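You operate a simulated robot arm through the tools that you are given. There is no shell and no other tool. Be economical: measure what you need, move in short steps, check, and stop when the job is done.

You are at the controls of a simulated two-armed robot. One attempt, no reset.

TASK
Put one of the yellow beads from the counter end of the long table on the top of the orange bench. Take the thread cone from the counter end of the long table and put it on the upper right shelf of the orange bench. Push the right blue drawer shut. Put the two-pod strip on the top of the orange bench away on the top of the purple counter. Put the place card that says "Hugo" from the top of the orange bench on the top of the long table and the place card that says "Omar" on the lower open shelf of the tall cupboard. Pull the bottom right small drawer front open. Any order will do. Set down upright: thread cone, place card.

The check looks at the end state, three seconds after you hand in, the way a careful person would. Anything else that was tipped, shoved, dropped, spilled or broken makes it a failure.

THE ROBOT
Two 7-joint arms with two-finger parallel grippers on one trunk, on a base that drives. Base frame: it is fixed to the floor where the robot stands at the start and does not move with it; the origin is under the middle of the robot, x ahead of it, y to its left, z up. Units: mm, degrees, N and s.
The left shoulder is at the start at [30, 119, 935], the right one opposite. With the tool pointing down near the work surface each hand reaches from about 280 to 680 mm from the robot's upright axis, wherever it stands, measured 20 degrees to its own side. Places, roughly: bottom right small drawer front [1300, 2400, 900]; lower open shelf of the tall cupboard [3000, 2300, 1300]; place card [2500, 2250, 750]; right blue drawer [-800, -900, 800]; thread cone (8x8x12 cm) [800, -100, 800]; top of the long table [2500, 100, 700]; top of the orange bench [2000, 2200, 800]; top of the purple counter [-1200, 1400, 900]; two-pod strip (7x5x4 cm) [2600, 2000, 800]; upper right shelf of the orange bench [2300, 2200, 400]; yellow bead (2x2x2 cm) [700, 0, 700]; yellow bead (2x2x3 cm) [600, 100, 800]; yellow bead (3x3x2 cm) [700, 100, 700]. Payload 3.43 kg a hand.
The TCP of each hand is the grasp point between the finger pads, 30 mm short of the fingertips. In the tool frame z runs along the fingers and y along their closing line. The gripper opens to 94 mm. The fingers are 28 mm wide and 10 mm thick; the gripper's body (50 by 96 mm) begins 55 mm behind the TCP.
Orientation is that of the tool frame in the base frame, as [roll, pitch, yaw] about the fixed x, y, z axes, in that order (R = Rz(yaw) Ry(pitch) Rx(roll)). With the fingers straight down and closing along the base's y, the tool's x points along the base's -x, its y along +y and its z along -z.

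THE INTERFACE
- The arms move only by the tool step_arm. It takes "left_commands", "right_commands" or both (then of equal length, played together; a hand with none holds still); each is a list that holds one entry, the list of rows, each a list of 7 numbers: the shift along the base's x, y, z in units of 50 mm (1.0 is 50 mm), then the turn, a rotation vector about the base's x, y, z in units of 6 degrees (1.0 is 6 degrees), then the opening, from 0 (shut) to 1 (fully open). In form: [[[dx, dy, dz, ax, ay, az, grip], ...]]. A call has 1 to 8 rows; each row shifts and turns the commanded pose from where the row before left it. A call with a number of a shift or a turn outside -1 to 1 is refused whole. A row lasts 0.2 s, in which the tool goes at most 50 mm and 8.6 degrees; a call with a longer step from one row to the next is refused whole, and so is a gripper value outside its range. A pose out of reach is approached as far as the arm can. The call stops where the force on the tool passes 40 N (or 10 N more than at its start, if that is more) or the arm is blocked; 0.2 s more then pass. Each finger travels about 72 mm/s and halts on what it meets, pressing with about 39 N; the grip force reading is that of the motor and also rises with nothing between the fingers. The clock runs only during rows and for 0.2 s after the last one: add rows that do not move to give the fingers time. It gives the time, the measured TCP pose, the force on the tool (base axes), the opening and the grip force at its end, in the units of the frame above (readings bear some noise), with the torque about the TCP (base axes, N m) and any sound that the robot's microphone picked up.
- Cameras (640 x 400 px; columns grow to the right, rows downward): "scene" is now at [47.3, -0.1, 1642.4]; the picture's right is [-0.00, -1.00, 0.00], its down [-0.75, 0.00, -0.66] and it looks along [0.66, -0.00, -0.75] (base axes); focal length 262 px, centre (320, 200). "left" rides on the left gripper at [76, -14, -102] in its tool frame; the picture's right is [0.18, 0.98, 0.00], its down [-0.75, 0.14, -0.64] and it looks along [-0.63, 0.12, 0.77] (tool axes); focal length 243 px, centre (320, 200). "right" rides on the right gripper at [76, 14, -102] in its tool frame; the picture's right is [-0.18, 0.98, 0.00], its down [-0.75, -0.14, -0.64] and it looks along [-0.63, -0.12, 0.77] (tool axes); focal length 243 px, centre (320, 200). There is no depth. A picture from a camera that has moved, and an enlarged one, comes with that camera's place and axes in the base frame and with its lens.
- grab_frame(camera): a new picture of that camera. It takes no simulated time.
- move_column(by): slides the trunk up (or, below 0, down) by that many mm; the arms and the scene camera ride with it, the base frame stays. It gives what a move gives, with no picture.
- roll_base(legs): drives the robot by 1 to 6 legs, each [ahead, turn to the left] in mm and degrees, along the robot's own axes; the way and the turn of a leg run together, so that a leg with both is an arc; at most 1500 mm and 180 degrees a leg. The arms and the cameras ride along, it lands a little off, and it stops where it bumps. It gives what a move gives.
- aim_head(pan, tilt): turns the head with the scene camera to pan (to the left, within 143 degrees either way) and tilt (down, from -29 to 69), counted from straight ahead of the robot. It gives what a move gives.
- zoom(camera, box): a new picture of the part [left, top, right, bottom] of that camera's present view, enlarged. It takes no simulated time.
- close_job(): hands the job in; it is judged then, once.

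Work in short steps. Places have to be worked out from the pictures, the camera data and where the tool is seen: move nearer, look again, correct. Check each grasp and each placing, and mend what went wrong. You have 186 turns and 166 pictures in all, those below and enlarged ones among them. Open the grippers and draw the arms clear of the work before you hand the job in, unless the task says otherwise; then end with one line.

The tools are called after "Request:" by a JSON object that holds its "fn" and its "kwargs". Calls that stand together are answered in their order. step_arm: Moves the arms, as the interface text tells. Its arguments: {"type":"object","properties":{"left_commands":{"type":"array"},"right_commands":{"type":"array"}},"required":[]} The other tools are called the same way: move_column (by) slides the trunk up or down; roll_base (legs) drives the base; aim_head (pan, tilt) turns the head that bears the scene camera; grab_frame (camera) takes a picture; zoom (camera, box) takes an enlarged picture of a part of a camera's view; close_job () hands the job in.

At the start:

```text
clock: 0.0
left_tcp_pos: [546.3, 133.4, 1027.6]
left_tool_rot: [180.0, 0.0, -180.0]
left_wrist_force: [-0.3, 0.3, 0.2]
left_ft_torque: [-0.01, -0.01, 0.02]
left_width: 94.1
left_gripper_force: 0.2
right_tcp_pos: [386.4, -188.0, 1054.5]
right_tool_rot: [180.0, 0.0, -180.0]
right_wrist_force: [-0.1, -1.9, 0.4]
right_ft_torque: [0.02, 0.03, -0.03]
right_width: 94.0
right_gripper_force: 0.1
trunk travel left (down, up): [-200.0, 210.0]
robot x, y, heading: [-1.0, -3.8, -0.1]
head pan, tilt: [-0.2, 48.6]
```

scene: 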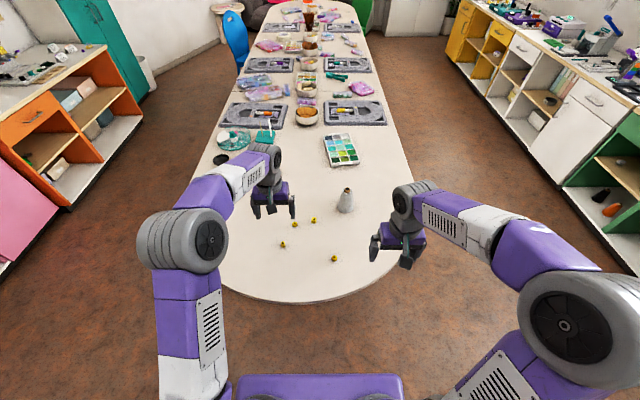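
right: 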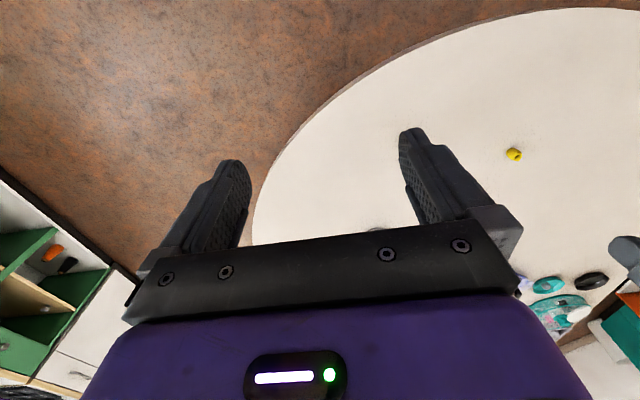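
left: 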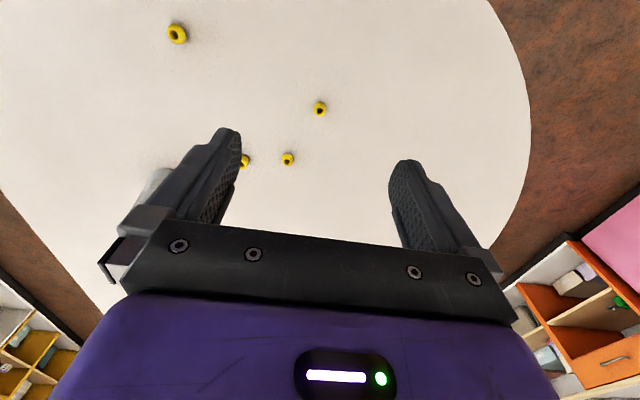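

I see the table with the beads and the thread cone ahead. I'll look around first, starting with the right side for the blue drawer and the left for the orange bench.

Request:
{"fn": "aim_head", "kwargs": {"pan": 60, "tilt": 30}}

Request:
{"fn": "grab_frame", "kwargs": {"camera": "scene"}}

Request:
{"fn": "aim_head", "kwargs": {"pan": 130, "tilt": 30}}

Request:
{"fn": "grab_frame", "kwargs": {"camera": "scene"}}

Request:
{"fn": "aim_head", "kwargs": {"pan": -130, "tilt": 30}}

Request:
{"fn": "grab_frame", "kwargs": {"camera": "scene"}}

```text
clock: 1.3
left_tcp_pos: [545.9, 133.8, 1028.1]
left_tool_rot: [-180.0, -0.1, -180.0]
left_wrist_force: [0.8, -0.1, -0.1]
left_ft_torque: [-0.01, 0.03, 0.0]
left_width: 93.8
left_gripper_force: 0.2
right_tcp_pos: [385.4, -187.1, 1054.5]
right_tool_rot: [179.9, 0.0, -179.9]
right_wrist_force: [-0.3, 0.9, -0.2]
right_ft_torque: [0.01, 0.01, -0.02]
right_width: 94.1
right_gripper_force: 0.0
trunk travel left (down, up): [-200.0, 210.0]
robot x, y, heading: [1.3, -1.0, 0.0]
head pan, tilt: [60.0, 30.0]
```

```text
162 pictures are left
camera scene: at [14.3, 78.5, 1670.0], right [0.87, -0.5, 0.0], down [-0.25, -0.43, -0.87], along [0.43, 0.75, -0.5], focal length 262 px, centre (320, 200)
```

scene: 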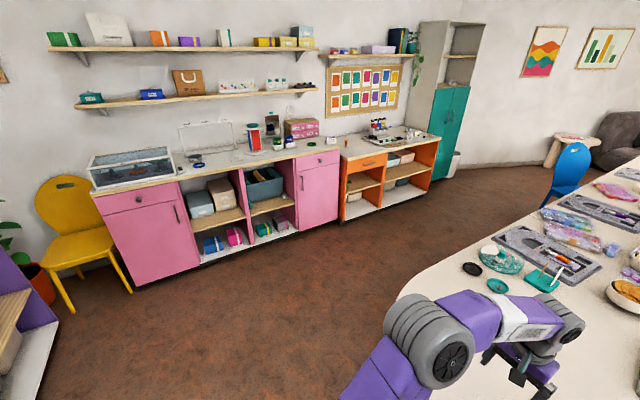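

```text
clock: 2.7
left_tcp_pos: [546.8, 132.2, 1028.1]
left_tool_rot: [180.0, 0.0, 179.9]
left_wrist_force: [-0.1, 0.4, 0.9]
left_ft_torque: [0.01, 0.02, 0.01]
left_width: 94.0
left_gripper_force: 0.1
right_tcp_pos: [386.1, -188.7, 1054.2]
right_tool_rot: [-179.9, 0.0, 180.0]
right_wrist_force: [-1.2, -1.1, -0.1]
right_ft_torque: [0.0, 0.0, 0.01]
right_width: 93.9
right_gripper_force: 0.0
trunk travel left (down, up): [-200.0, 210.0]
robot x, y, heading: [-2.1, -1.2, 0.2]
head pan, tilt: [130.0, 30.0]
```

```text
161 pictures are left
camera scene: at [-89.1, 69.5, 1670.1], right [0.77, 0.64, 0.0], down [0.32, -0.38, -0.87], along [-0.56, 0.66, -0.5], focal length 262 px, centre (320, 200)
```

scene: 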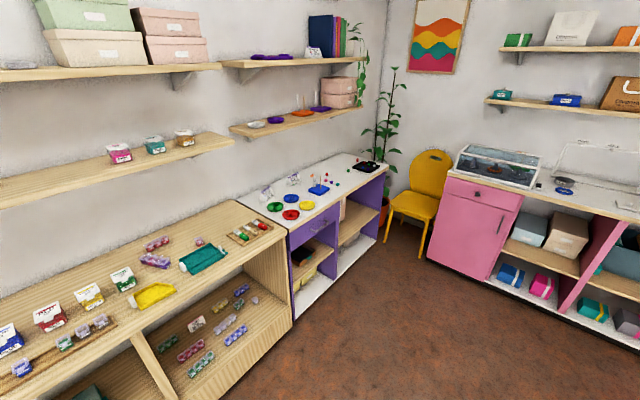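

```text
clock: 6.3
left_tcp_pos: [544.3, 134.1, 1027.6]
left_tool_rot: [-180.0, -0.1, -180.0]
left_wrist_force: [-0.6, 0.1, 0.3]
left_ft_torque: [0.0, 0.01, -0.05]
left_width: 94.1
left_gripper_force: 0.0
right_tcp_pos: [385.8, -189.2, 1054.1]
right_tool_rot: [180.0, 0.0, -179.9]
right_wrist_force: [0.8, 0.6, 0.1]
right_ft_torque: [-0.06, 0.0, 0.04]
right_width: 93.9
right_gripper_force: 0.0
trunk travel left (down, up): [-200.0, 210.0]
robot x, y, heading: [3.9, 4.0, 0.2]
head pan, tilt: [-130.0, 30.0]
```

```text
160 pictures are left
camera scene: at [-89.1, -69.1, 1670.1], right [-0.77, 0.64, 0.0], down [0.32, 0.38, -0.87], along [-0.56, -0.66, -0.5], focal length 262 px, centre (320, 200)
```

scene: 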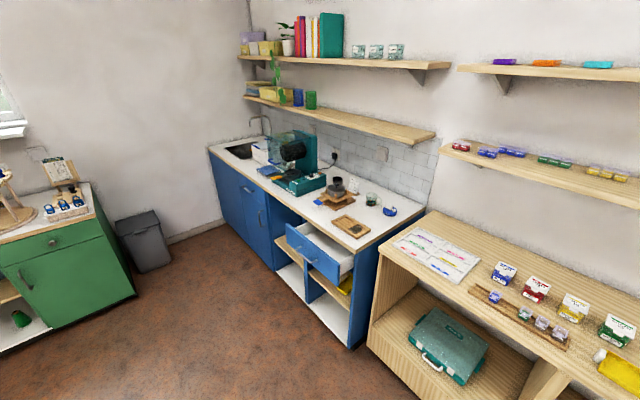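

The drawer is behind me to the right, and the orange bench is ahead to the left. From two views the table top is at about z 725 and the beads at (603,152), (703,106), (729,30) and (542,-58). I'll look more closely at the cone and then at the bench.

Request:
{"fn": "aim_head", "kwargs": {"pan": 0, "tilt": 48}}

Request:
{"fn": "zoom", "kwargs": {"camera": "scene", "box": [220, 130, 420, 290]}}

Request:
{"fn": "aim_head", "kwargs": {"pan": 42, "tilt": 25}}

Request:
{"fn": "zoom", "kwargs": {"camera": "scene", "box": [100, 50, 420, 250]}}

```text
clock: 8.4
left_tcp_pos: [545.9, 133.5, 1028.3]
left_tool_rot: [-179.9, 0.0, 179.9]
left_wrist_force: [-1.1, -0.5, -0.9]
left_ft_torque: [0.0, 0.0, -0.04]
left_width: 93.9
left_gripper_force: 0.1
right_tcp_pos: [386.9, -188.9, 1054.1]
right_tool_rot: [180.0, 0.0, 180.0]
right_wrist_force: [-0.5, 0.3, 0.1]
right_ft_torque: [-0.02, -0.01, -0.02]
right_width: 93.9
right_gripper_force: 0.1
trunk travel left (down, up): [-200.0, 210.0]
robot x, y, heading: [2.4, -1.7, -0.0]
head pan, tilt: [0.0, 48.0]
```

```text
2.50 times, centred on (320, 210) of scene
camera zoom: at [47.8, 0.1, 1643.3], right [0.0, -1.0, 0.0], down [-0.74, 0.0, -0.67], along [0.67, 0.0, -0.74], focal length 655 px, centre (320, 175)
```

zoom: 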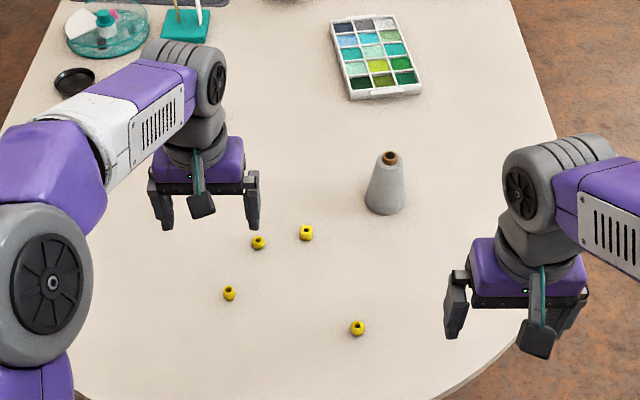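

```text
clock: 9.5
left_tcp_pos: [545.2, 133.0, 1027.5]
left_tool_rot: [-179.9, 0.1, -179.9]
left_wrist_force: [-0.7, 1.1, 0.5]
left_ft_torque: [0.0, 0.04, -0.01]
left_width: 94.0
left_gripper_force: 0.1
right_tcp_pos: [385.8, -187.3, 1053.9]
right_tool_rot: [-180.0, 0.0, 179.9]
right_wrist_force: [-0.2, 0.4, 0.9]
right_ft_torque: [0.0, -0.05, 0.01]
right_width: 93.9
right_gripper_force: 0.0
trunk travel left (down, up): [-200.0, 210.0]
robot x, y, heading: [-0.7, 1.1, 0.1]
head pan, tilt: [42.0, 25.0]
```

```text
2.00 times, centred on (260, 150) of scene
camera zoom: at [37.5, 61.8, 1678.0], right [0.67, -0.74, 0.0], down [-0.31, -0.28, -0.91], along [0.67, 0.61, -0.42], focal length 524 px, centre (440, 300)
```

zoom: 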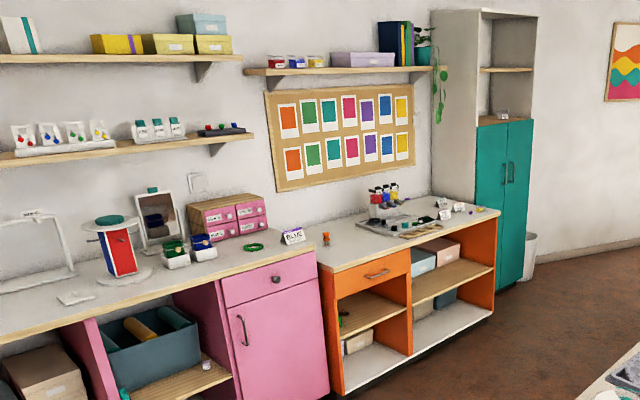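

The cone stands upright at about (815,-118), 120 mm tall. I'll lower the left hand over the bead at about (608,150) and bring the right hand to a tilted pre-grasp in front of the cone.

Request:
{"fn": "step_arm", "kwargs": {"left_commands": [[[0.16, 0.04, -0.45, 0, 0, 0, 1], [0.16, 0.04, -0.45, 0, 0, 0, 1], [0.16, 0.04, -0.45, 0, 0, 0, 1], [0.16, 0.04, -0.45, 0, 0, 0, 1], [0.16, 0.04, -0.45, 0, 0, 0, 1], [0.16, 0.04, -0.45, 0, 0, 0, 1], [0.16, 0.04, -0.45, 0, 0, 0, 1], [0.16, 0.04, -0.45, 0, 0, 0, 1]]], "right_commands": [[[0.8, 0.175, -0.38, 0, -1, 0, 1], [0.8, 0.175, -0.38, 0, -1, 0, 1], [0.8, 0.175, -0.38, 0, -1, 0, 1], [0.8, 0.175, -0.38, 0, -1, 0, 1], [0.8, 0.175, -0.38, 0, -1, 0, 1], [0.8, 0.175, -0.38, 0, -1, 0, 1], [0.8, 0.175, -0.38, 0, -1, 0, 1], [0.8, 0.175, -0.38, 0, -1, 0, 1]]]}}

Request:
{"fn": "grab_frame", "kwargs": {"camera": "left"}}

Request:
{"fn": "grab_frame", "kwargs": {"camera": "right"}}

```text
clock: 11.3
left_tcp_pos: [609.7, 151.6, 845.8]
left_tool_rot: [180.0, -0.2, 180.0]
left_wrist_force: [0.6, -0.3, 1.3]
left_ft_torque: [0.02, 0.0, 0.02]
left_width: 94.1
left_gripper_force: 0.1
right_tcp_pos: [708.3, -119.8, 897.3]
right_tool_rot: [-179.9, 48.0, -179.9]
right_wrist_force: [0.6, 0.7, 0.4]
right_ft_torque: [0.01, 0.02, 0.01]
right_width: 94.1
right_gripper_force: 0.1
trunk travel left (down, up): [-200.0, 210.0]
robot x, y, heading: [-2.7, 2.1, -0.2]
head pan, tilt: [42.0, 25.0]
```

```text
157 pictures are left
camera left: at [534.1, 137.0, 949.8], right [-0.18, 0.98, 0.0], down [0.75, 0.14, 0.64], along [0.63, 0.12, -0.77], focal length 243 px, centre (320, 200)
```

left: 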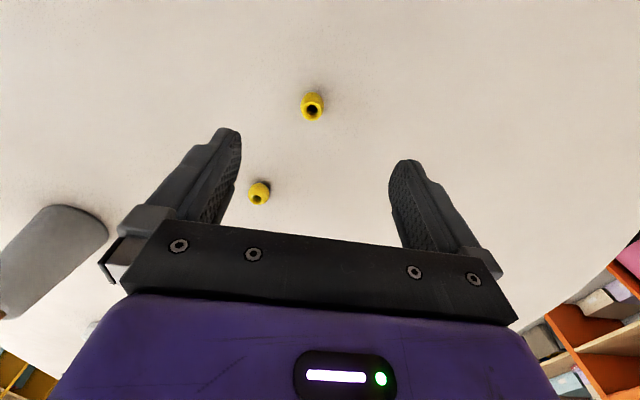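

```text
156 pictures are left
camera right: at [581.1, -104.3, 910.8], right [0.12, 0.98, 0.14], down [0.03, -0.14, 0.99], along [0.99, -0.12, -0.04], focal length 243 px, centre (320, 200)
```

right: 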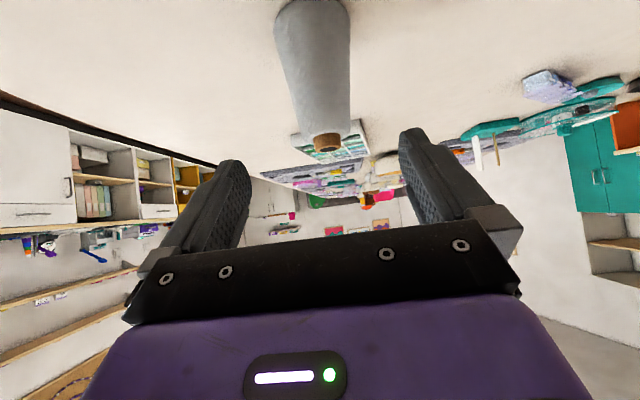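

The bead is at (607,144) and the cone axis is at (817,-119), between the right fingers. I'll lower the left hand and close it on the bead while the right hand advances to the cone, still open.

Request:
{"fn": "step_arm", "kwargs": {"left_commands": [[[-0.03, -0.05, -0.59, 0, 0, 0, 1], [-0.03, -0.05, -0.59, 0, 0, 0, 1], [0, -0.05, -0.58, 0, 0, 0, 1], [0, 0, 0, 0, 0, 0, 0], [0, 0, 0, 0, 0, 0, 0], [0, 0, 0, 0, 0, 0, 0], [0, 0, 0, 0, 0, 0, 0], [0, 0, 0, 0, 0, 0, 0]]], "right_commands": [[[0.5, 0, -0.46, 0, 0, 0, 1], [0.5, 0, -0.46, 0, 0, 0, 1], [0.5, 0, -0.45, 0, 0, 0, 1], [0.5, 0, -0.45, 0, 0, 0, 1], [0, 0, 0, 0, 0, 0, 1], [0, 0, 0, 0, 0, 0, 1], [0, 0, 0, 0, 0, 0, 1], [0, 0, 0, 0, 0, 0, 1]]]}}

Request:
{"fn": "grab_frame", "kwargs": {"camera": "left"}}

Request:
{"fn": "grab_frame", "kwargs": {"camera": "right"}}

```text
clock: 12.2
left_tcp_pos: [607.8, 142.6, 770.5]
left_tool_rot: [-180.0, 0.0, -180.0]
left_wrist_force: [-2.0, 0.7, 9.5]
left_ft_torque: [0.68, 0.26, 0.05]
left_width: 65.1
left_gripper_force: 2.4
right_tcp_pos: [780.6, -118.7, 833.5]
right_tool_rot: [-180.0, 47.8, -180.0]
right_wrist_force: [0.7, 0.2, 0.4]
right_ft_torque: [0.03, 0.01, 0.01]
right_width: 94.4
right_gripper_force: 0.0
right hand out of reach, approached as far as the arm can: row 4
trunk travel left (down, up): [-200.0, 210.0]
robot x, y, heading: [0.3, -4.3, 0.0]
head pan, tilt: [42.0, 25.0]
stopped in row 4 (left hand): the force on the tool passed its limit at 54 N (the readings are from after the stop); the commanded pose is now the measured one
```

```text
155 pictures are left
camera left: at [532.4, 129.3, 873.7], right [-0.18, 0.98, 0.0], down [0.75, 0.14, 0.64], along [0.63, 0.12, -0.77], focal length 243 px, centre (320, 200)
```

left: 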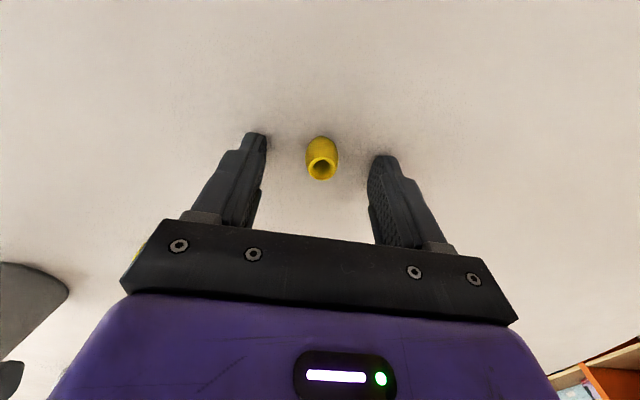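

```text
154 pictures are left
camera right: at [653.8, -103.6, 846.7], right [0.12, 0.98, 0.14], down [0.03, -0.14, 0.99], along [0.99, -0.12, -0.05], focal length 243 px, centre (320, 200)
```

right: 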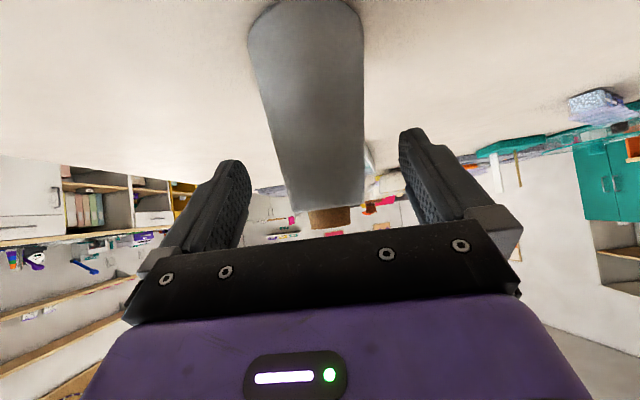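

The left fingers touched the table at TCP z≈770, so the table top is at about 739. The right hand is at its reach limit. I'll lift the left hand 4 mm and close it on the bead.

Request:
{"fn": "step_arm", "kwargs": {"left_commands": [[[-0.06, 0.02, 0.08, 0, 0, 0, 0.7], [0, 0, 0, 0, 0, 0, 0], [0, 0, 0, 0, 0, 0, 0], [0, 0, 0, 0, 0, 0, 0], [0, 0, 0, 0, 0, 0, 0], [0, 0, 0, 0, 0, 0, 0]]], "right_commands": [[[-0.5, 0, 0.4, 0, 0, 0, 1], [-0.5, 0, 0.4, 0, 0, 0, 1], [-0.5, 0, 0.4, 0, 0, 0, 1], [-0.5, 0, 0.2, 0, 0, 0, 1], [0, 0, 0, 0, 0, 0, 1], [0, 0, 0, 0, 0, 0, 1]]]}}

Request:
{"fn": "grab_frame", "kwargs": {"camera": "left"}}

```text
clock: 13.6
left_tcp_pos: [603.7, 144.8, 771.4]
left_tool_rot: [-180.0, -0.1, -180.0]
left_wrist_force: [0.8, -0.2, -1.2]
left_ft_torque: [0.02, 0.0, 0.03]
left_width: 0.2
left_gripper_force: 35.8
right_tcp_pos: [679.6, -118.9, 901.6]
right_tool_rot: [179.9, 47.7, -179.9]
right_wrist_force: [-0.6, 0.1, -0.5]
right_ft_torque: [0.01, -0.02, -0.01]
right_width: 94.0
right_gripper_force: 0.0
trunk travel left (down, up): [-200.0, 210.0]
robot x, y, heading: [-0.3, -1.4, -0.1]
head pan, tilt: [42.0, 25.0]
```

```text
153 pictures are left
camera left: at [528.7, 130.4, 876.4], right [-0.18, 0.98, 0.0], down [0.75, 0.14, 0.64], along [0.63, 0.12, -0.77], focal length 243 px, centre (320, 200)
```

left: 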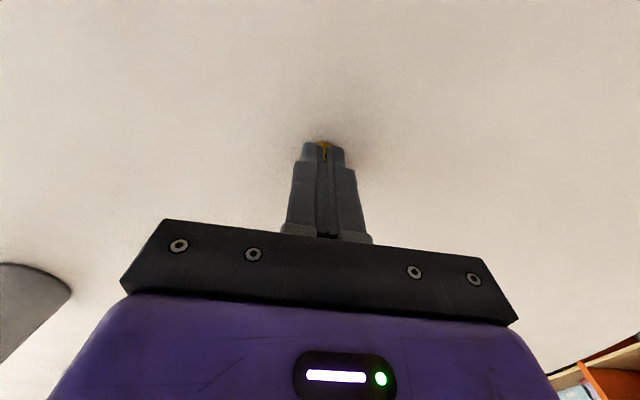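

The fingers closed to 0 and the bead shows just beyond the tips. I'll open a little and look again.

Request:
{"fn": "step_arm", "kwargs": {"left_commands": [[[0, 0, 0, 0, 0, 0, 0.6], [0, 0, 0, 0, 0, 0, 0.6], [0, 0, 0, 0, 0, 0, 0.6]]]}}

Request:
{"fn": "zoom", "kwargs": {"camera": "left", "box": [220, 80, 420, 240]}}

```text
clock: 14.4
left_tcp_pos: [604.3, 145.0, 772.4]
left_tool_rot: [-179.9, 0.0, 180.0]
left_wrist_force: [0.8, 0.8, 0.4]
left_ft_torque: [-0.01, 0.02, 0.02]
left_width: 7.5
left_gripper_force: 0.0
right_tcp_pos: [678.3, -118.7, 902.4]
right_tool_rot: [180.0, 47.7, -179.8]
right_wrist_force: [-0.2, 0.0, 0.1]
right_ft_torque: [-0.01, 0.03, -0.05]
right_width: 93.9
right_gripper_force: 0.1
trunk travel left (down, up): [-200.0, 210.0]
robot x, y, heading: [-0.8, -1.3, 0.1]
head pan, tilt: [42.0, 25.0]
```

```text
2.50 times, centred on (320, 160) of left
camera zoom: at [528.8, 130.4, 876.3], right [-0.18, 0.98, 0.0], down [0.75, 0.14, 0.64], along [0.63, 0.12, -0.77], focal length 606 px, centre (320, 300)
```

zoom: 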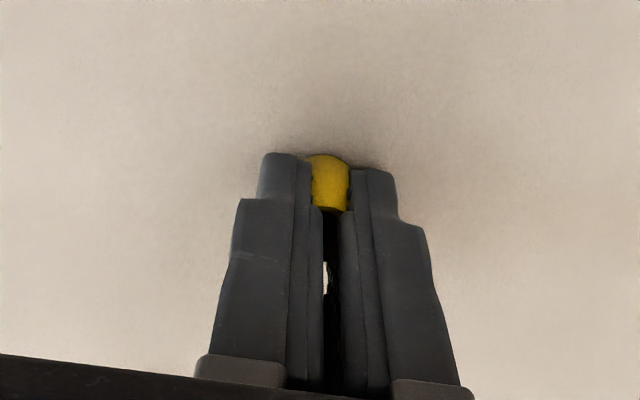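

The opening only reads 7.5 mm, so the fingers are still moving. I'll wait and look again.

Request:
{"fn": "step_arm", "kwargs": {"left_commands": [[[0, 0, 0, 0, 0, 0, 0.6], [0, 0, 0, 0, 0, 0, 0.6], [0, 0, 0, 0, 0, 0, 0.6]]]}}

Request:
{"fn": "zoom", "kwargs": {"camera": "left", "box": [220, 80, 420, 240]}}

```text
clock: 15.2
left_tcp_pos: [604.2, 145.1, 772.0]
left_tool_rot: [179.9, -0.1, -179.9]
left_wrist_force: [-0.4, 0.7, -0.7]
left_ft_torque: [-0.01, 0.02, 0.0]
left_width: 7.6
left_gripper_force: 0.0
right_tcp_pos: [679.0, -119.4, 902.0]
right_tool_rot: [180.0, 47.7, -179.9]
right_wrist_force: [-0.3, 0.2, -0.3]
right_ft_torque: [0.01, -0.01, -0.02]
right_width: 94.2
right_gripper_force: 0.1
trunk travel left (down, up): [-200.0, 210.0]
robot x, y, heading: [1.5, 1.0, 0.1]
head pan, tilt: [42.0, 25.0]
```

```text
2.50 times, centred on (320, 160) of left
camera zoom: at [528.8, 130.4, 876.3], right [-0.18, 0.98, 0.0], down [0.75, 0.14, 0.64], along [0.63, 0.12, -0.77], focal length 606 px, centre (320, 300)
```

zoom: 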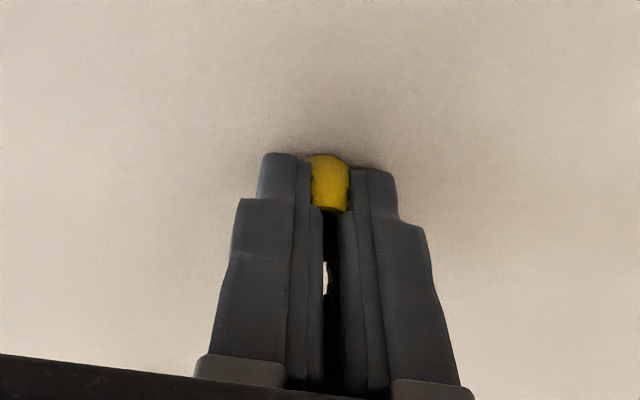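

The opening is stuck at 7.6 mm, so the bead may be caught on the tips. I'll raise the hand slightly and look.

Request:
{"fn": "step_arm", "kwargs": {"left_commands": [[[0, 0, 0.4, 0, 0, 0, 0.2], [0, 0, 0.4, 0, 0, 0, 0.2], [0, 0, 0, 0, 0, 0, 0.2]]]}}

Request:
{"fn": "grab_frame", "kwargs": {"camera": "left"}}

```text
clock: 16.0
left_tcp_pos: [604.0, 143.6, 811.2]
left_tool_rot: [-179.9, -0.1, -180.0]
left_wrist_force: [0.4, 0.6, -0.1]
left_ft_torque: [0.0, -0.03, -0.04]
left_width: 5.0
left_gripper_force: 0.1
right_tcp_pos: [679.3, -119.6, 902.5]
right_tool_rot: [180.0, 47.7, -179.9]
right_wrist_force: [0.2, 0.7, 0.7]
right_ft_torque: [0.01, -0.02, 0.0]
right_width: 94.1
right_gripper_force: 0.0
trunk travel left (down, up): [-200.0, 210.0]
robot x, y, heading: [-0.5, -3.6, -0.0]
head pan, tilt: [42.0, 25.0]
```

```text
150 pictures are left
camera left: at [528.7, 129.8, 915.6], right [-0.18, 0.98, 0.0], down [0.76, 0.14, 0.64], along [0.63, 0.12, -0.77], focal length 243 px, centre (320, 200)
```

left: 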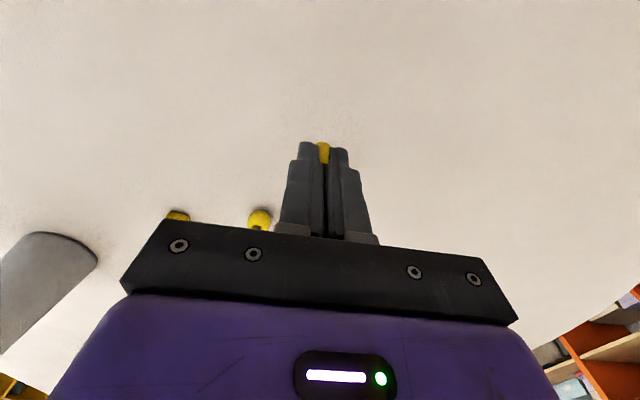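

The bead lifted with the fingertips. I'll check how it is held using the scene camera.

Request:
{"fn": "aim_head", "kwargs": {"pan": 8, "tilt": 48}}

Request:
{"fn": "zoom", "kwargs": {"camera": "scene", "box": [250, 170, 350, 250]}}

Request:
{"fn": "zoom", "kwargs": {"camera": "left", "box": [280, 120, 380, 200]}}

```text
clock: 17.0
left_tcp_pos: [604.3, 144.6, 812.5]
left_tool_rot: [180.0, -0.1, -180.0]
left_wrist_force: [-0.3, 0.2, 0.6]
left_ft_torque: [-0.01, 0.0, 0.03]
left_width: 5.1
left_gripper_force: 0.1
right_tcp_pos: [678.2, -119.0, 902.6]
right_tool_rot: [180.0, 47.7, -179.8]
right_wrist_force: [0.0, 0.1, 0.3]
right_ft_torque: [0.0, -0.03, 0.0]
right_width: 93.9
right_gripper_force: 0.1
trunk travel left (down, up): [-200.0, 210.0]
robot x, y, heading: [-3.6, -0.6, -0.1]
head pan, tilt: [8.0, 48.0]
```

```text
5.00 times, centred on (300, 210) of scene
camera zoom: at [47.1, 11.3, 1643.3], right [0.14, -0.99, 0.0], down [-0.74, -0.1, -0.67], along [0.66, 0.09, -0.74], focal length 1311 px, centre (420, 150)
```

zoom: 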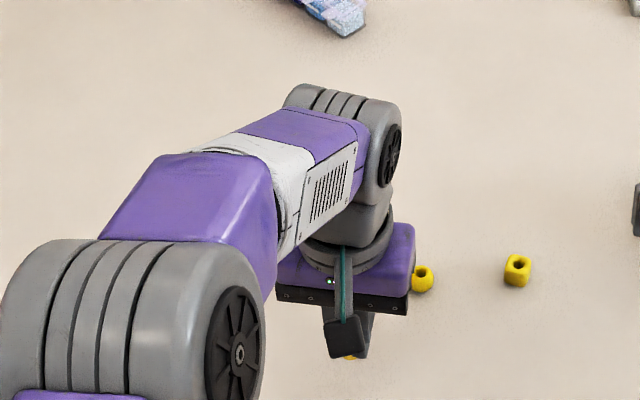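

```text
5.00 times, centred on (330, 160) of left
camera zoom: at [528.8, 129.8, 915.6], right [-0.18, 0.98, 0.0], down [0.75, 0.14, 0.64], along [0.63, 0.12, -0.77], focal length 1213 px, centre (270, 400)
```

zoom: 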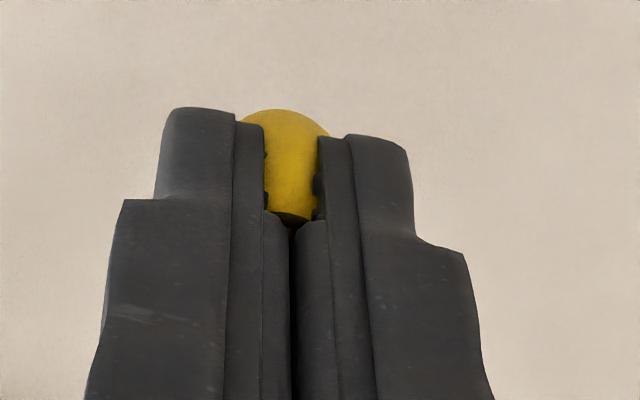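

The bead sits in the tip notch and is held. I'll raise the left hand and roll ahead 80 mm so the right hand can reach the cone.

Request:
{"fn": "step_arm", "kwargs": {"left_commands": [[[0, 0, 0.6, 0, 0, 0, 0.2], [0, 0, 0.6, 0, 0, 0, 0.2]]]}}

Request:
{"fn": "roll_base", "kwargs": {"legs": [[80, 0]]}}

Request:
{"fn": "grab_frame", "kwargs": {"camera": "right"}}

Request:
{"fn": "grab_frame", "kwargs": {"camera": "left"}}

```text
clock: 17.6
left_tcp_pos: [603.4, 144.1, 871.4]
left_tool_rot: [-180.0, -0.2, 179.9]
left_wrist_force: [-0.1, 0.5, 0.0]
left_ft_torque: [0.01, 0.02, 0.01]
left_width: 4.8
left_gripper_force: 0.0
right_tcp_pos: [678.6, -118.2, 902.0]
right_tool_rot: [-180.0, 47.7, -179.9]
right_wrist_force: [0.7, 0.3, -0.9]
right_ft_torque: [0.01, -0.02, 0.01]
right_width: 93.8
right_gripper_force: 0.2
trunk travel left (down, up): [-200.0, 210.0]
robot x, y, heading: [1.0, 2.3, -0.1]
head pan, tilt: [8.0, 48.0]
```

```text
clock: 18.6
left_tcp_pos: [684.6, 142.9, 872.2]
left_tool_rot: [-180.0, -0.1, 179.9]
left_wrist_force: [0.1, 0.5, 0.0]
left_ft_torque: [0.02, 0.05, 0.01]
left_width: 5.1
left_gripper_force: 0.0
right_tcp_pos: [758.2, -119.6, 902.1]
right_tool_rot: [179.9, 47.6, -180.0]
right_wrist_force: [0.0, -0.7, -0.4]
right_ft_torque: [0.04, -0.01, 0.02]
right_width: 93.8
right_gripper_force: 0.1
trunk travel left (down, up): [-200.0, 210.0]
robot x, y, heading: [80.2, -2.2, -0.3]
head pan, tilt: [8.0, 48.0]
```

```text
147 pictures are left
camera right: at [631.9, -105.6, 915.2], right [0.13, 0.98, 0.14], down [0.03, -0.14, 0.99], along [0.99, -0.12, -0.05], focal length 243 px, centre (320, 200)
```

right: 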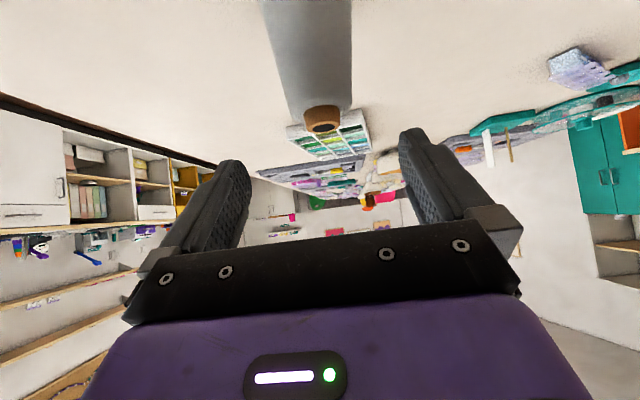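

```text
146 pictures are left
camera left: at [608.6, 129.2, 975.2], right [-0.18, 0.98, 0.0], down [0.76, 0.14, 0.64], along [0.63, 0.12, -0.77], focal length 243 px, centre (320, 200)
```

left: 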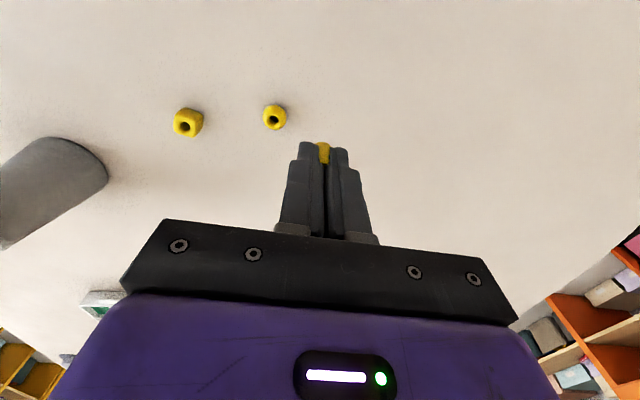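

The cone top is at about (798,-117,849) and centred between the fingers. I'll advance around it and close.

Request:
{"fn": "step_arm", "kwargs": {"right_commands": [[[0.21, 0.02, -0.47, 0, 0, 0, 1], [0.21, 0.02, -0.47, 0, 0, 0, 1], [0.21, 0.01, -0.47, 0, 0, 0, 1], [0.21, 0, -0.47, 0, 0, 0, 1], [0, 0, 0, 0, 0, 0, 1]]]}}

Request:
{"fn": "grab_frame", "kwargs": {"camera": "right"}}

```text
clock: 19.8
left_tcp_pos: [683.5, 142.9, 872.2]
left_tool_rot: [180.0, 0.0, 179.9]
left_wrist_force: [-0.2, 0.5, -0.1]
left_ft_torque: [0.0, 0.0, 0.03]
left_width: 4.8
left_gripper_force: 0.1
right_tcp_pos: [799.8, -121.1, 808.4]
right_tool_rot: [-180.0, 47.7, -180.0]
right_wrist_force: [-0.1, -0.1, -0.4]
right_ft_torque: [0.01, 0.04, 0.01]
right_width: 94.1
right_gripper_force: 0.1
trunk travel left (down, up): [-200.0, 210.0]
robot x, y, heading: [80.3, 2.4, -0.1]
head pan, tilt: [8.0, 48.0]
```

```text
145 pictures are left
camera right: at [672.3, -104.9, 821.4], right [0.12, 0.98, 0.14], down [0.03, -0.14, 0.99], along [0.99, -0.12, -0.05], focal length 243 px, centre (320, 200)
```

right: 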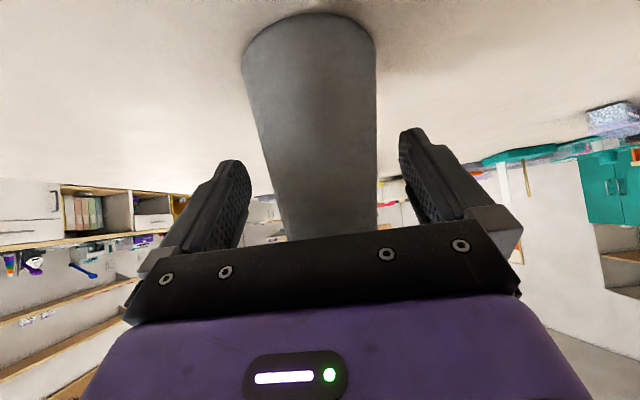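

The cone is between the fingers. I'll nudge 6 mm ahead and 3 mm to the right, then close.

Request:
{"fn": "step_arm", "kwargs": {"right_commands": [[[0.14, -0.06, 0, 0, 0, 0, 1], [0, 0, 0, 0, 0, 0, 0.3], [0, 0, 0, 0, 0, 0, 0.3], [0, 0, 0, 0, 0, 0, 0.1], [0, 0, 0, 0, 0, 0, 0.1], [0, 0, 0, 0, 0, 0, 0], [0, 0, 0, 0, 0, 0, 0]]]}}

Request:
{"fn": "grab_frame", "kwargs": {"camera": "right"}}

```text
clock: 21.4
left_tcp_pos: [684.1, 143.4, 872.8]
left_tool_rot: [-179.9, -0.1, 180.0]
left_wrist_force: [-0.6, -0.6, 0.0]
left_ft_torque: [-0.01, -0.02, -0.01]
left_width: 5.0
left_gripper_force: 0.1
right_tcp_pos: [806.9, -121.7, 809.1]
right_tool_rot: [179.9, 47.7, -179.9]
right_wrist_force: [1.1, 0.5, 0.6]
right_ft_torque: [0.1, -0.06, 0.01]
right_width: 59.1
right_gripper_force: 39.0
trunk travel left (down, up): [-200.0, 210.0]
robot x, y, heading: [79.8, -2.0, -0.1]
head pan, tilt: [8.0, 48.0]
```

```text
144 pictures are left
camera right: at [679.3, -106.9, 821.8], right [0.12, 0.98, 0.14], down [0.03, -0.14, 0.99], along [0.99, -0.12, -0.05], focal length 243 px, centre (320, 200)
```

right: 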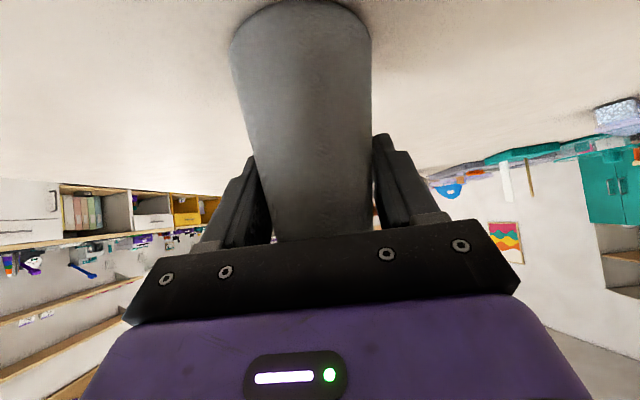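

Gripped at 59 mm. I'll lift the cone gently and check it.

Request:
{"fn": "step_arm", "kwargs": {"right_commands": [[[0, 0, 0.3, 0, 0, 0, 0], [0, 0, 0.6, 0, 0, 0, 0], [0, 0, 0.8, 0, 0, 0, 0], [-0.4, 0, 0.8, 0, 0, 0, 0], [-0.8, 0, 0.4, 0, 0, 0, 0], [-0.8, 0, 0.4, 0, 0, 0, 0]]]}}

Request:
{"fn": "grab_frame", "kwargs": {"camera": "scene"}}

```text
clock: 22.8
left_tcp_pos: [682.4, 144.3, 871.9]
left_tool_rot: [180.0, 0.0, -180.0]
left_wrist_force: [0.1, 0.4, -0.7]
left_ft_torque: [0.0, 0.01, 0.0]
left_width: 5.1
left_gripper_force: 0.1
right_tcp_pos: [705.9, -120.1, 976.6]
right_tool_rot: [-179.9, 47.7, 180.0]
right_wrist_force: [0.2, -1.5, -0.5]
right_ft_torque: [0.04, -0.02, 0.0]
right_width: 0.1
right_gripper_force: 33.0
trunk travel left (down, up): [-200.0, 210.0]
robot x, y, heading: [77.9, -1.3, 0.0]
head pan, tilt: [8.0, 48.0]
```

```text
143 pictures are left
camera scene: at [125.3, 11.2, 1643.3], right [0.14, -0.99, 0.0], down [-0.74, -0.1, -0.67], along [0.66, 0.09, -0.74], focal length 262 px, centre (320, 200)
```

scene: 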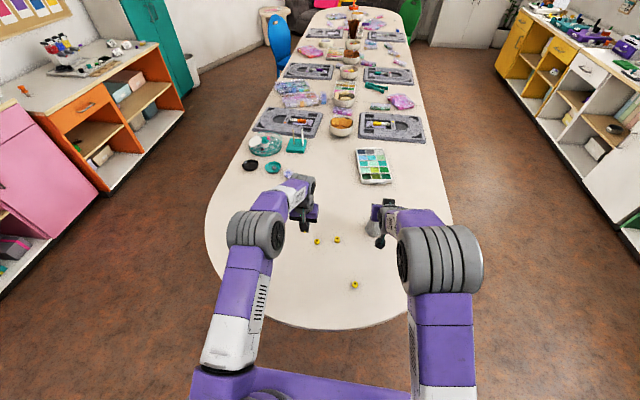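

The cone slipped out. I'll see how it stands now.

Request:
{"fn": "grab_frame", "kwargs": {"camera": "right"}}

Request:
{"fn": "zoom", "kwargs": {"camera": "scene", "box": [330, 180, 430, 242]}}

```text
142 pictures are left
camera right: at [578.2, -106.1, 990.0], right [0.12, 0.98, 0.14], down [0.03, -0.14, 0.99], along [0.99, -0.12, -0.05], focal length 243 px, centre (320, 200)
```

right: 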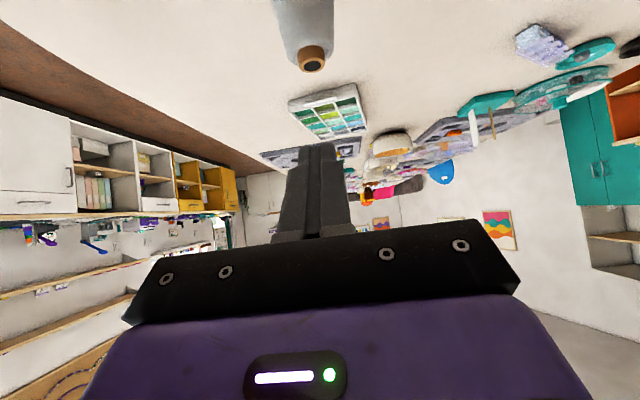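

```text
6.40 times, centred on (380, 211) of scene
camera zoom: at [125.3, 11.2, 1643.3], right [0.14, -0.99, 0.0], down [-0.74, -0.1, -0.67], along [0.66, 0.09, -0.74], focal length 1678 px, centre (-64, 130)
```

zoom: 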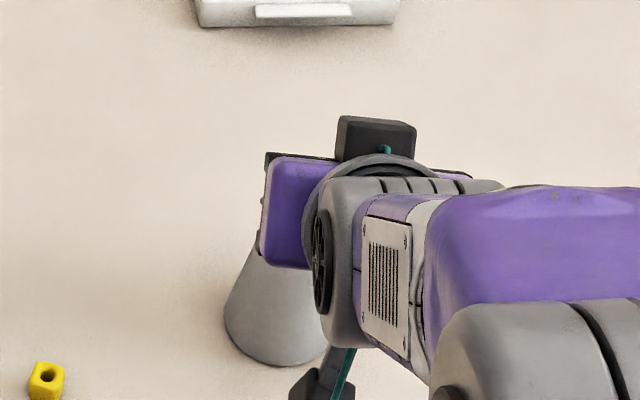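

The cone still stands upright; its taper let it slip. The brown core at the top is cylindrical, so I'll look at it closely for a neck grip.

Request:
{"fn": "step_arm", "kwargs": {"right_commands": [[[0, 0, 0, 0, 0, 0, 0.6], [0.2, 0, -0.2, 0, 0, 0, 0.6], [0.2, 0, -0.3, 0, 0, 0, 0.6], [0.2, 0, -0.3, 0, 0, 0, 0.6], [0.2, 0, -0.3, 0, 0, 0, 0.6]]]}}

Request:
{"fn": "zoom", "kwargs": {"camera": "right", "box": [240, 0, 400, 128]}}

```text
clock: 24.0
left_tcp_pos: [683.4, 143.2, 872.9]
left_tool_rot: [-180.0, -0.1, 179.8]
left_wrist_force: [0.7, 0.2, 1.2]
left_ft_torque: [-0.03, -0.02, -0.02]
left_width: 4.6
left_gripper_force: 0.1
right_tcp_pos: [746.7, -121.3, 918.1]
right_tool_rot: [-179.9, 47.7, -180.0]
right_wrist_force: [-0.8, 0.0, -1.1]
right_ft_torque: [0.0, 0.01, -0.03]
right_width: 56.6
right_gripper_force: 0.0
trunk travel left (down, up): [-200.0, 210.0]
robot x, y, heading: [81.3, 2.7, -0.1]
head pan, tilt: [8.0, 48.0]
```

```text
3.12 times, centred on (320, 64) of right
camera zoom: at [620.3, -106.6, 931.1], right [0.12, 0.98, 0.14], down [0.03, -0.14, 0.99], along [0.99, -0.12, -0.05], focal length 758 px, centre (320, 625)
```

zoom: 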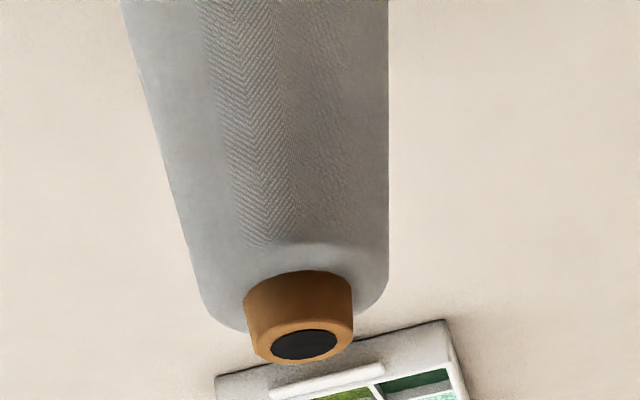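

The core is about 26 mm across and 12 mm tall, at about (809,-122, 837–849). A level tool gripping the core suits the shelf later too, so I'll rotate the right hand to horizontal at a pre-grasp height just above the table cone's shoulder.

Request:
{"fn": "step_arm", "kwargs": {"right_commands": [[[-0.13, 0, -0.15, 0, -1, 0, 0.6], [-0.13, 0, -0.15, 0, -1, 0, 0.6], [-0.13, 0, -0.15, 0, -1, 0, 0.6], [-0.13, 0, -0.15, 0, -1, 0, 0.6], [-0.13, 0, -0.15, 0, -1, 0, 0.6], [-0.13, 0, -0.15, 0, -1, 0, 0.6], [-0.13, 0, -0.15, 0, -1, 0, 0.6]]]}}

Request:
{"fn": "grab_frame", "kwargs": {"camera": "right"}}

Request:
{"fn": "zoom", "kwargs": {"camera": "scene", "box": [310, 150, 470, 250]}}

```text
clock: 25.6
left_tcp_pos: [681.4, 142.8, 872.2]
left_tool_rot: [180.0, -0.1, 179.9]
left_wrist_force: [-0.4, 0.8, 0.3]
left_ft_torque: [0.01, 0.02, -0.01]
left_width: 5.0
left_gripper_force: 0.0
right_tcp_pos: [700.9, -121.5, 864.6]
right_tool_rot: [173.3, 89.8, 173.2]
right_wrist_force: [1.2, -0.5, 0.0]
right_ft_torque: [0.01, 0.01, -0.03]
right_width: 56.5
right_gripper_force: 0.1
trunk travel left (down, up): [-200.0, 210.0]
robot x, y, heading: [79.7, 3.1, 0.1]
head pan, tilt: [8.0, 48.0]
```

```text
139 pictures are left
camera right: at [598.5, -106.8, 789.7], right [0.0, 0.98, 0.18], down [-0.64, -0.14, 0.76], along [0.77, -0.12, 0.63], focal length 243 px, centre (320, 200)
```

right: 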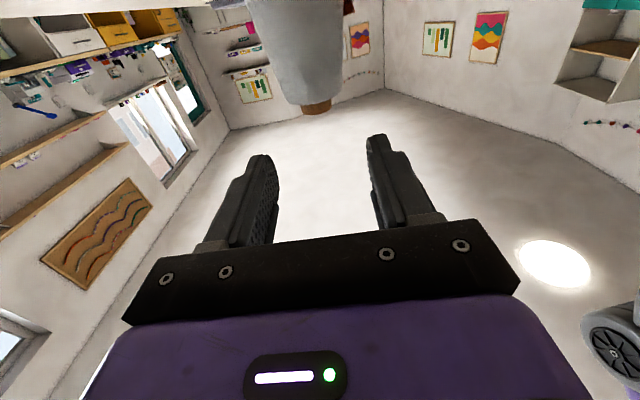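

```text
4.00 times, centred on (390, 200) of scene
camera zoom: at [127.0, 10.9, 1643.2], right [0.14, -0.99, 0.0], down [-0.74, -0.1, -0.67], along [0.66, 0.09, -0.74], focal length 1049 px, centre (40, 200)
```

zoom: 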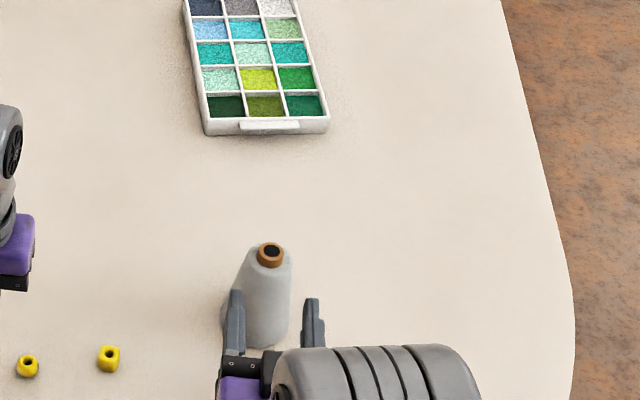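

The core top is at about (796,-122,855) and the shoulder about 844. I'll advance level at z≈861 to x=790 with the fingers straddling the core.

Request:
{"fn": "step_arm", "kwargs": {"right_commands": [[[0.45, 0, -0.06, 0, 0, 0, 0.6], [0.45, 0, 0, 0, 0, 0, 0.6], [0.45, 0, 0, 0, 0, 0, 0.6], [0.43, 0, 0, 0, 0, 0, 0.6], [0, 0, 0, 0, 0, 0, 0.6]]]}}

Request:
{"fn": "grab_frame", "kwargs": {"camera": "right"}}

Request:
{"fn": "zoom", "kwargs": {"camera": "scene", "box": [330, 180, 410, 230]}}

```text
clock: 26.8
left_tcp_pos: [682.9, 142.3, 872.1]
left_tool_rot: [-180.0, -0.1, 179.8]
left_wrist_force: [0.2, 0.3, -0.3]
left_ft_torque: [0.0, -0.02, 0.0]
left_width: 5.1
left_gripper_force: 0.0
right_tcp_pos: [789.0, -121.9, 862.9]
right_tool_rot: [176.9, 89.6, 176.9]
right_wrist_force: [-0.2, -0.2, -0.6]
right_ft_torque: [0.01, 0.0, -0.04]
right_width: 56.4
right_gripper_force: 0.0
trunk travel left (down, up): [-200.0, 210.0]
robot x, y, heading: [79.2, 0.5, -0.4]
head pan, tilt: [8.0, 48.0]
```

```text
137 pictures are left
camera right: at [685.8, -106.9, 787.9], right [0.0, 0.98, 0.18], down [-0.64, -0.14, 0.76], along [0.77, -0.12, 0.63], focal length 243 px, centre (320, 200)
```

right: 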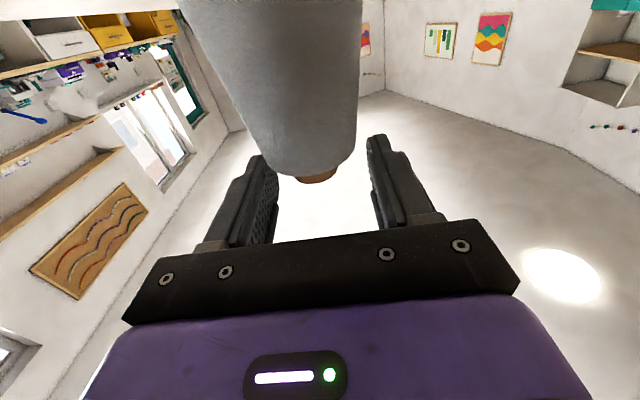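

```text
8.00 times, centred on (370, 205) of scene
camera zoom: at [126.6, 11.1, 1643.3], right [0.14, -0.99, 0.0], down [-0.74, -0.1, -0.67], along [0.66, 0.09, -0.74], focal length 2097 px, centre (-80, 160)
```

zoom: 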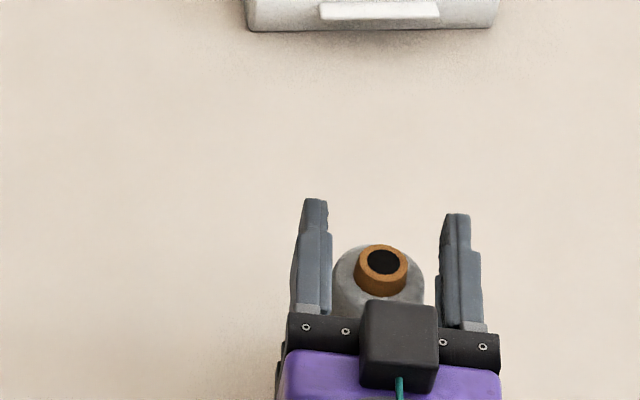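

Core and fingers are aligned: shoulder z≈845, core top z≈855, finger bottoms z≈849. I'll lower 2 mm and close on the core.

Request:
{"fn": "step_arm", "kwargs": {"right_commands": [[[0.06, 0, -0.04, 0, 0, 0, 0.6], [0, 0, 0, 0, 0, 0, 0.3], [0, 0, 0, 0, 0, 0, 0.1], [0, 0, 0, 0, 0, 0, 0], [0, 0, 0, 0, 0, 0, 0], [0, 0, 0, 0, 0, 0, 0]]]}}

Request:
{"fn": "zoom", "kwargs": {"camera": "scene", "box": [330, 180, 410, 230]}}

```text
clock: 28.2
left_tcp_pos: [682.4, 143.1, 871.0]
left_tool_rot: [-180.0, -0.1, 179.8]
left_wrist_force: [-0.1, -0.6, -0.4]
left_ft_torque: [0.0, 0.01, -0.01]
left_width: 5.0
left_gripper_force: 0.0
right_tcp_pos: [792.1, -122.0, 860.8]
right_tool_rot: [175.1, 89.6, 175.0]
right_wrist_force: [0.3, -0.3, -0.9]
right_ft_torque: [-0.03, -0.06, 0.0]
right_width: 27.9
right_gripper_force: 39.0
trunk travel left (down, up): [-200.0, 210.0]
robot x, y, heading: [80.0, -0.1, -0.1]
head pan, tilt: [8.0, 48.0]
```

```text
8.00 times, centred on (370, 205) of scene
camera zoom: at [126.8, 11.0, 1643.3], right [0.14, -0.99, 0.0], down [-0.74, -0.1, -0.67], along [0.66, 0.09, -0.74], focal length 2097 px, centre (-80, 160)
```

zoom: 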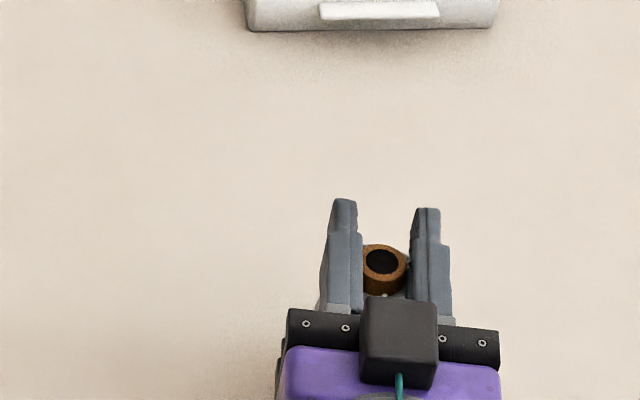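

Gripped at 27.9 mm on the core. I'll lift 30 mm slowly and check it holds.

Request:
{"fn": "step_arm", "kwargs": {"right_commands": [[[0, 0, 0.1, 0, 0, 0, 0], [0, 0, 0.2, 0, 0, 0, 0], [0, 0, 0.2, 0, 0, 0, 0], [0, 0, 0.2, 0, 0, 0, 0]]]}}

Request:
{"fn": "grab_frame", "kwargs": {"camera": "right"}}

```text
clock: 29.2
left_tcp_pos: [684.2, 143.3, 871.1]
left_tool_rot: [180.0, -0.1, 179.9]
left_wrist_force: [-0.4, 0.5, -0.2]
left_ft_torque: [0.01, 0.0, -0.05]
left_width: 5.1
left_gripper_force: 0.0
right_tcp_pos: [793.0, -121.0, 896.5]
right_tool_rot: [175.9, 89.7, 175.7]
right_wrist_force: [-0.2, -0.3, -0.7]
right_ft_torque: [0.0, 0.03, 0.01]
right_width: 27.8
right_gripper_force: 39.1
trunk travel left (down, up): [-200.0, 210.0]
robot x, y, heading: [81.3, 0.8, -0.1]
head pan, tilt: [8.0, 48.0]
```

```text
134 pictures are left
camera right: at [690.4, -106.2, 821.9], right [0.0, 0.98, 0.18], down [-0.64, -0.14, 0.76], along [0.77, -0.12, 0.63], focal length 243 px, centre (320, 200)
```

right: 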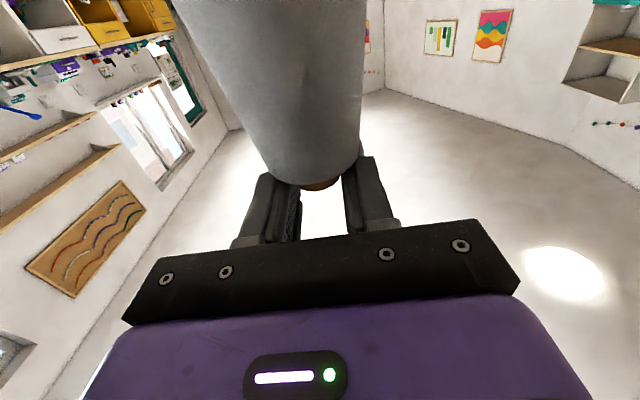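

The cone is held. I'll tuck both arms in slowly, keeping the cone upright, before driving.

Request:
{"fn": "step_arm", "kwargs": {"left_commands": [[[0, 0, 0.3, 0, 0, 0, 0.2], [-0.6, 0.1, 0.3, 0, 0, 0, 0.2], [-0.7, 0.1, 0.3, 0, 0, 0, 0.2], [-0.7, 0.1, 0.3, 0, 0, 0, 0.2], [-0.7, 0, 0.3, 0, 0, 0, 0.2], [-0.7, 0, 0.2, 0, 0, 0, 0.2], [-0.4, 0, 0, 0, 0, 0, 0.2], [0, 0, 0, 0, 0, 0, 0.2]]], "right_commands": [[[0, 0, 0.4, 0, 0, 0, 0], [-0.3, 0, 0.5, 0, 0, 0, 0], [-0.6, 0, 0.4, 0, 0, 0, 0], [-0.7, -0.1, 0.1, 0, 0, 0, 0], [-0.7, -0.2, 0, 0, 0, 0, 0], [-0.7, -0.2, 0, 0, 0, 0, 0], [-0.6, -0.2, 0, 0, 0, 0, 0], [-0.3, 0, 0, 0, 0, 0, 0]]]}}

Request:
{"fn": "roll_base", "kwargs": {"legs": [[-300, 0]]}}

Request:
{"fn": "grab_frame", "kwargs": {"camera": "scene"}}

```text
clock: 31.0
left_tcp_pos: [493.5, 158.0, 955.5]
left_tool_rot: [180.0, -0.1, 179.8]
left_wrist_force: [-0.4, -0.2, 0.2]
left_ft_torque: [0.01, 0.01, 0.03]
left_width: 5.0
left_gripper_force: 0.0
right_tcp_pos: [598.3, -155.8, 964.4]
right_tool_rot: [169.5, 89.7, 169.5]
right_wrist_force: [-0.5, 0.5, -1.9]
right_ft_torque: [0.01, -0.02, -0.01]
right_width: 28.3
right_gripper_force: 38.8
trunk travel left (down, up): [-200.0, 210.0]
robot x, y, heading: [77.7, 0.1, -0.1]
head pan, tilt: [8.0, 48.0]
```

```text
clock: 33.1
left_tcp_pos: [191.8, 157.3, 955.6]
left_tool_rot: [180.0, -0.1, 179.7]
left_wrist_force: [-0.8, 0.1, 0.3]
left_ft_torque: [-0.01, -0.05, -0.01]
left_width: 5.3
left_gripper_force: 0.1
right_tcp_pos: [295.8, -155.6, 965.7]
right_tool_rot: [173.8, 89.7, 173.4]
right_wrist_force: [0.0, 0.5, -0.5]
right_ft_torque: [0.01, 0.0, 0.01]
right_width: 28.0
right_gripper_force: 38.9
trunk travel left (down, up): [-200.0, 210.0]
robot x, y, heading: [-217.6, 2.4, -0.3]
head pan, tilt: [8.0, 48.0]
```

```text
133 pictures are left
camera scene: at [-175.5, 11.9, 1643.3], right [0.13, -0.99, 0.0], down [-0.74, -0.1, -0.67], along [0.66, 0.09, -0.74], focal length 262 px, centre (320, 200)
```

scene: 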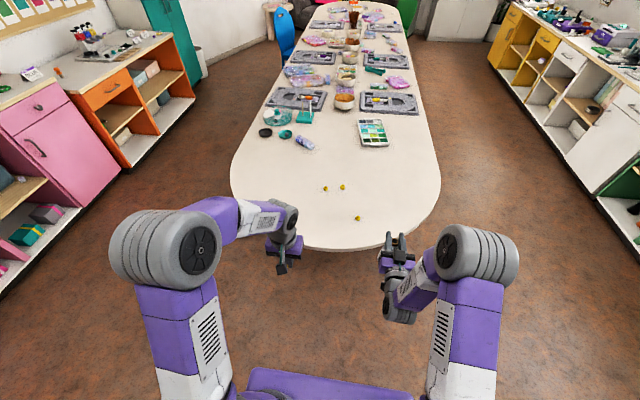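

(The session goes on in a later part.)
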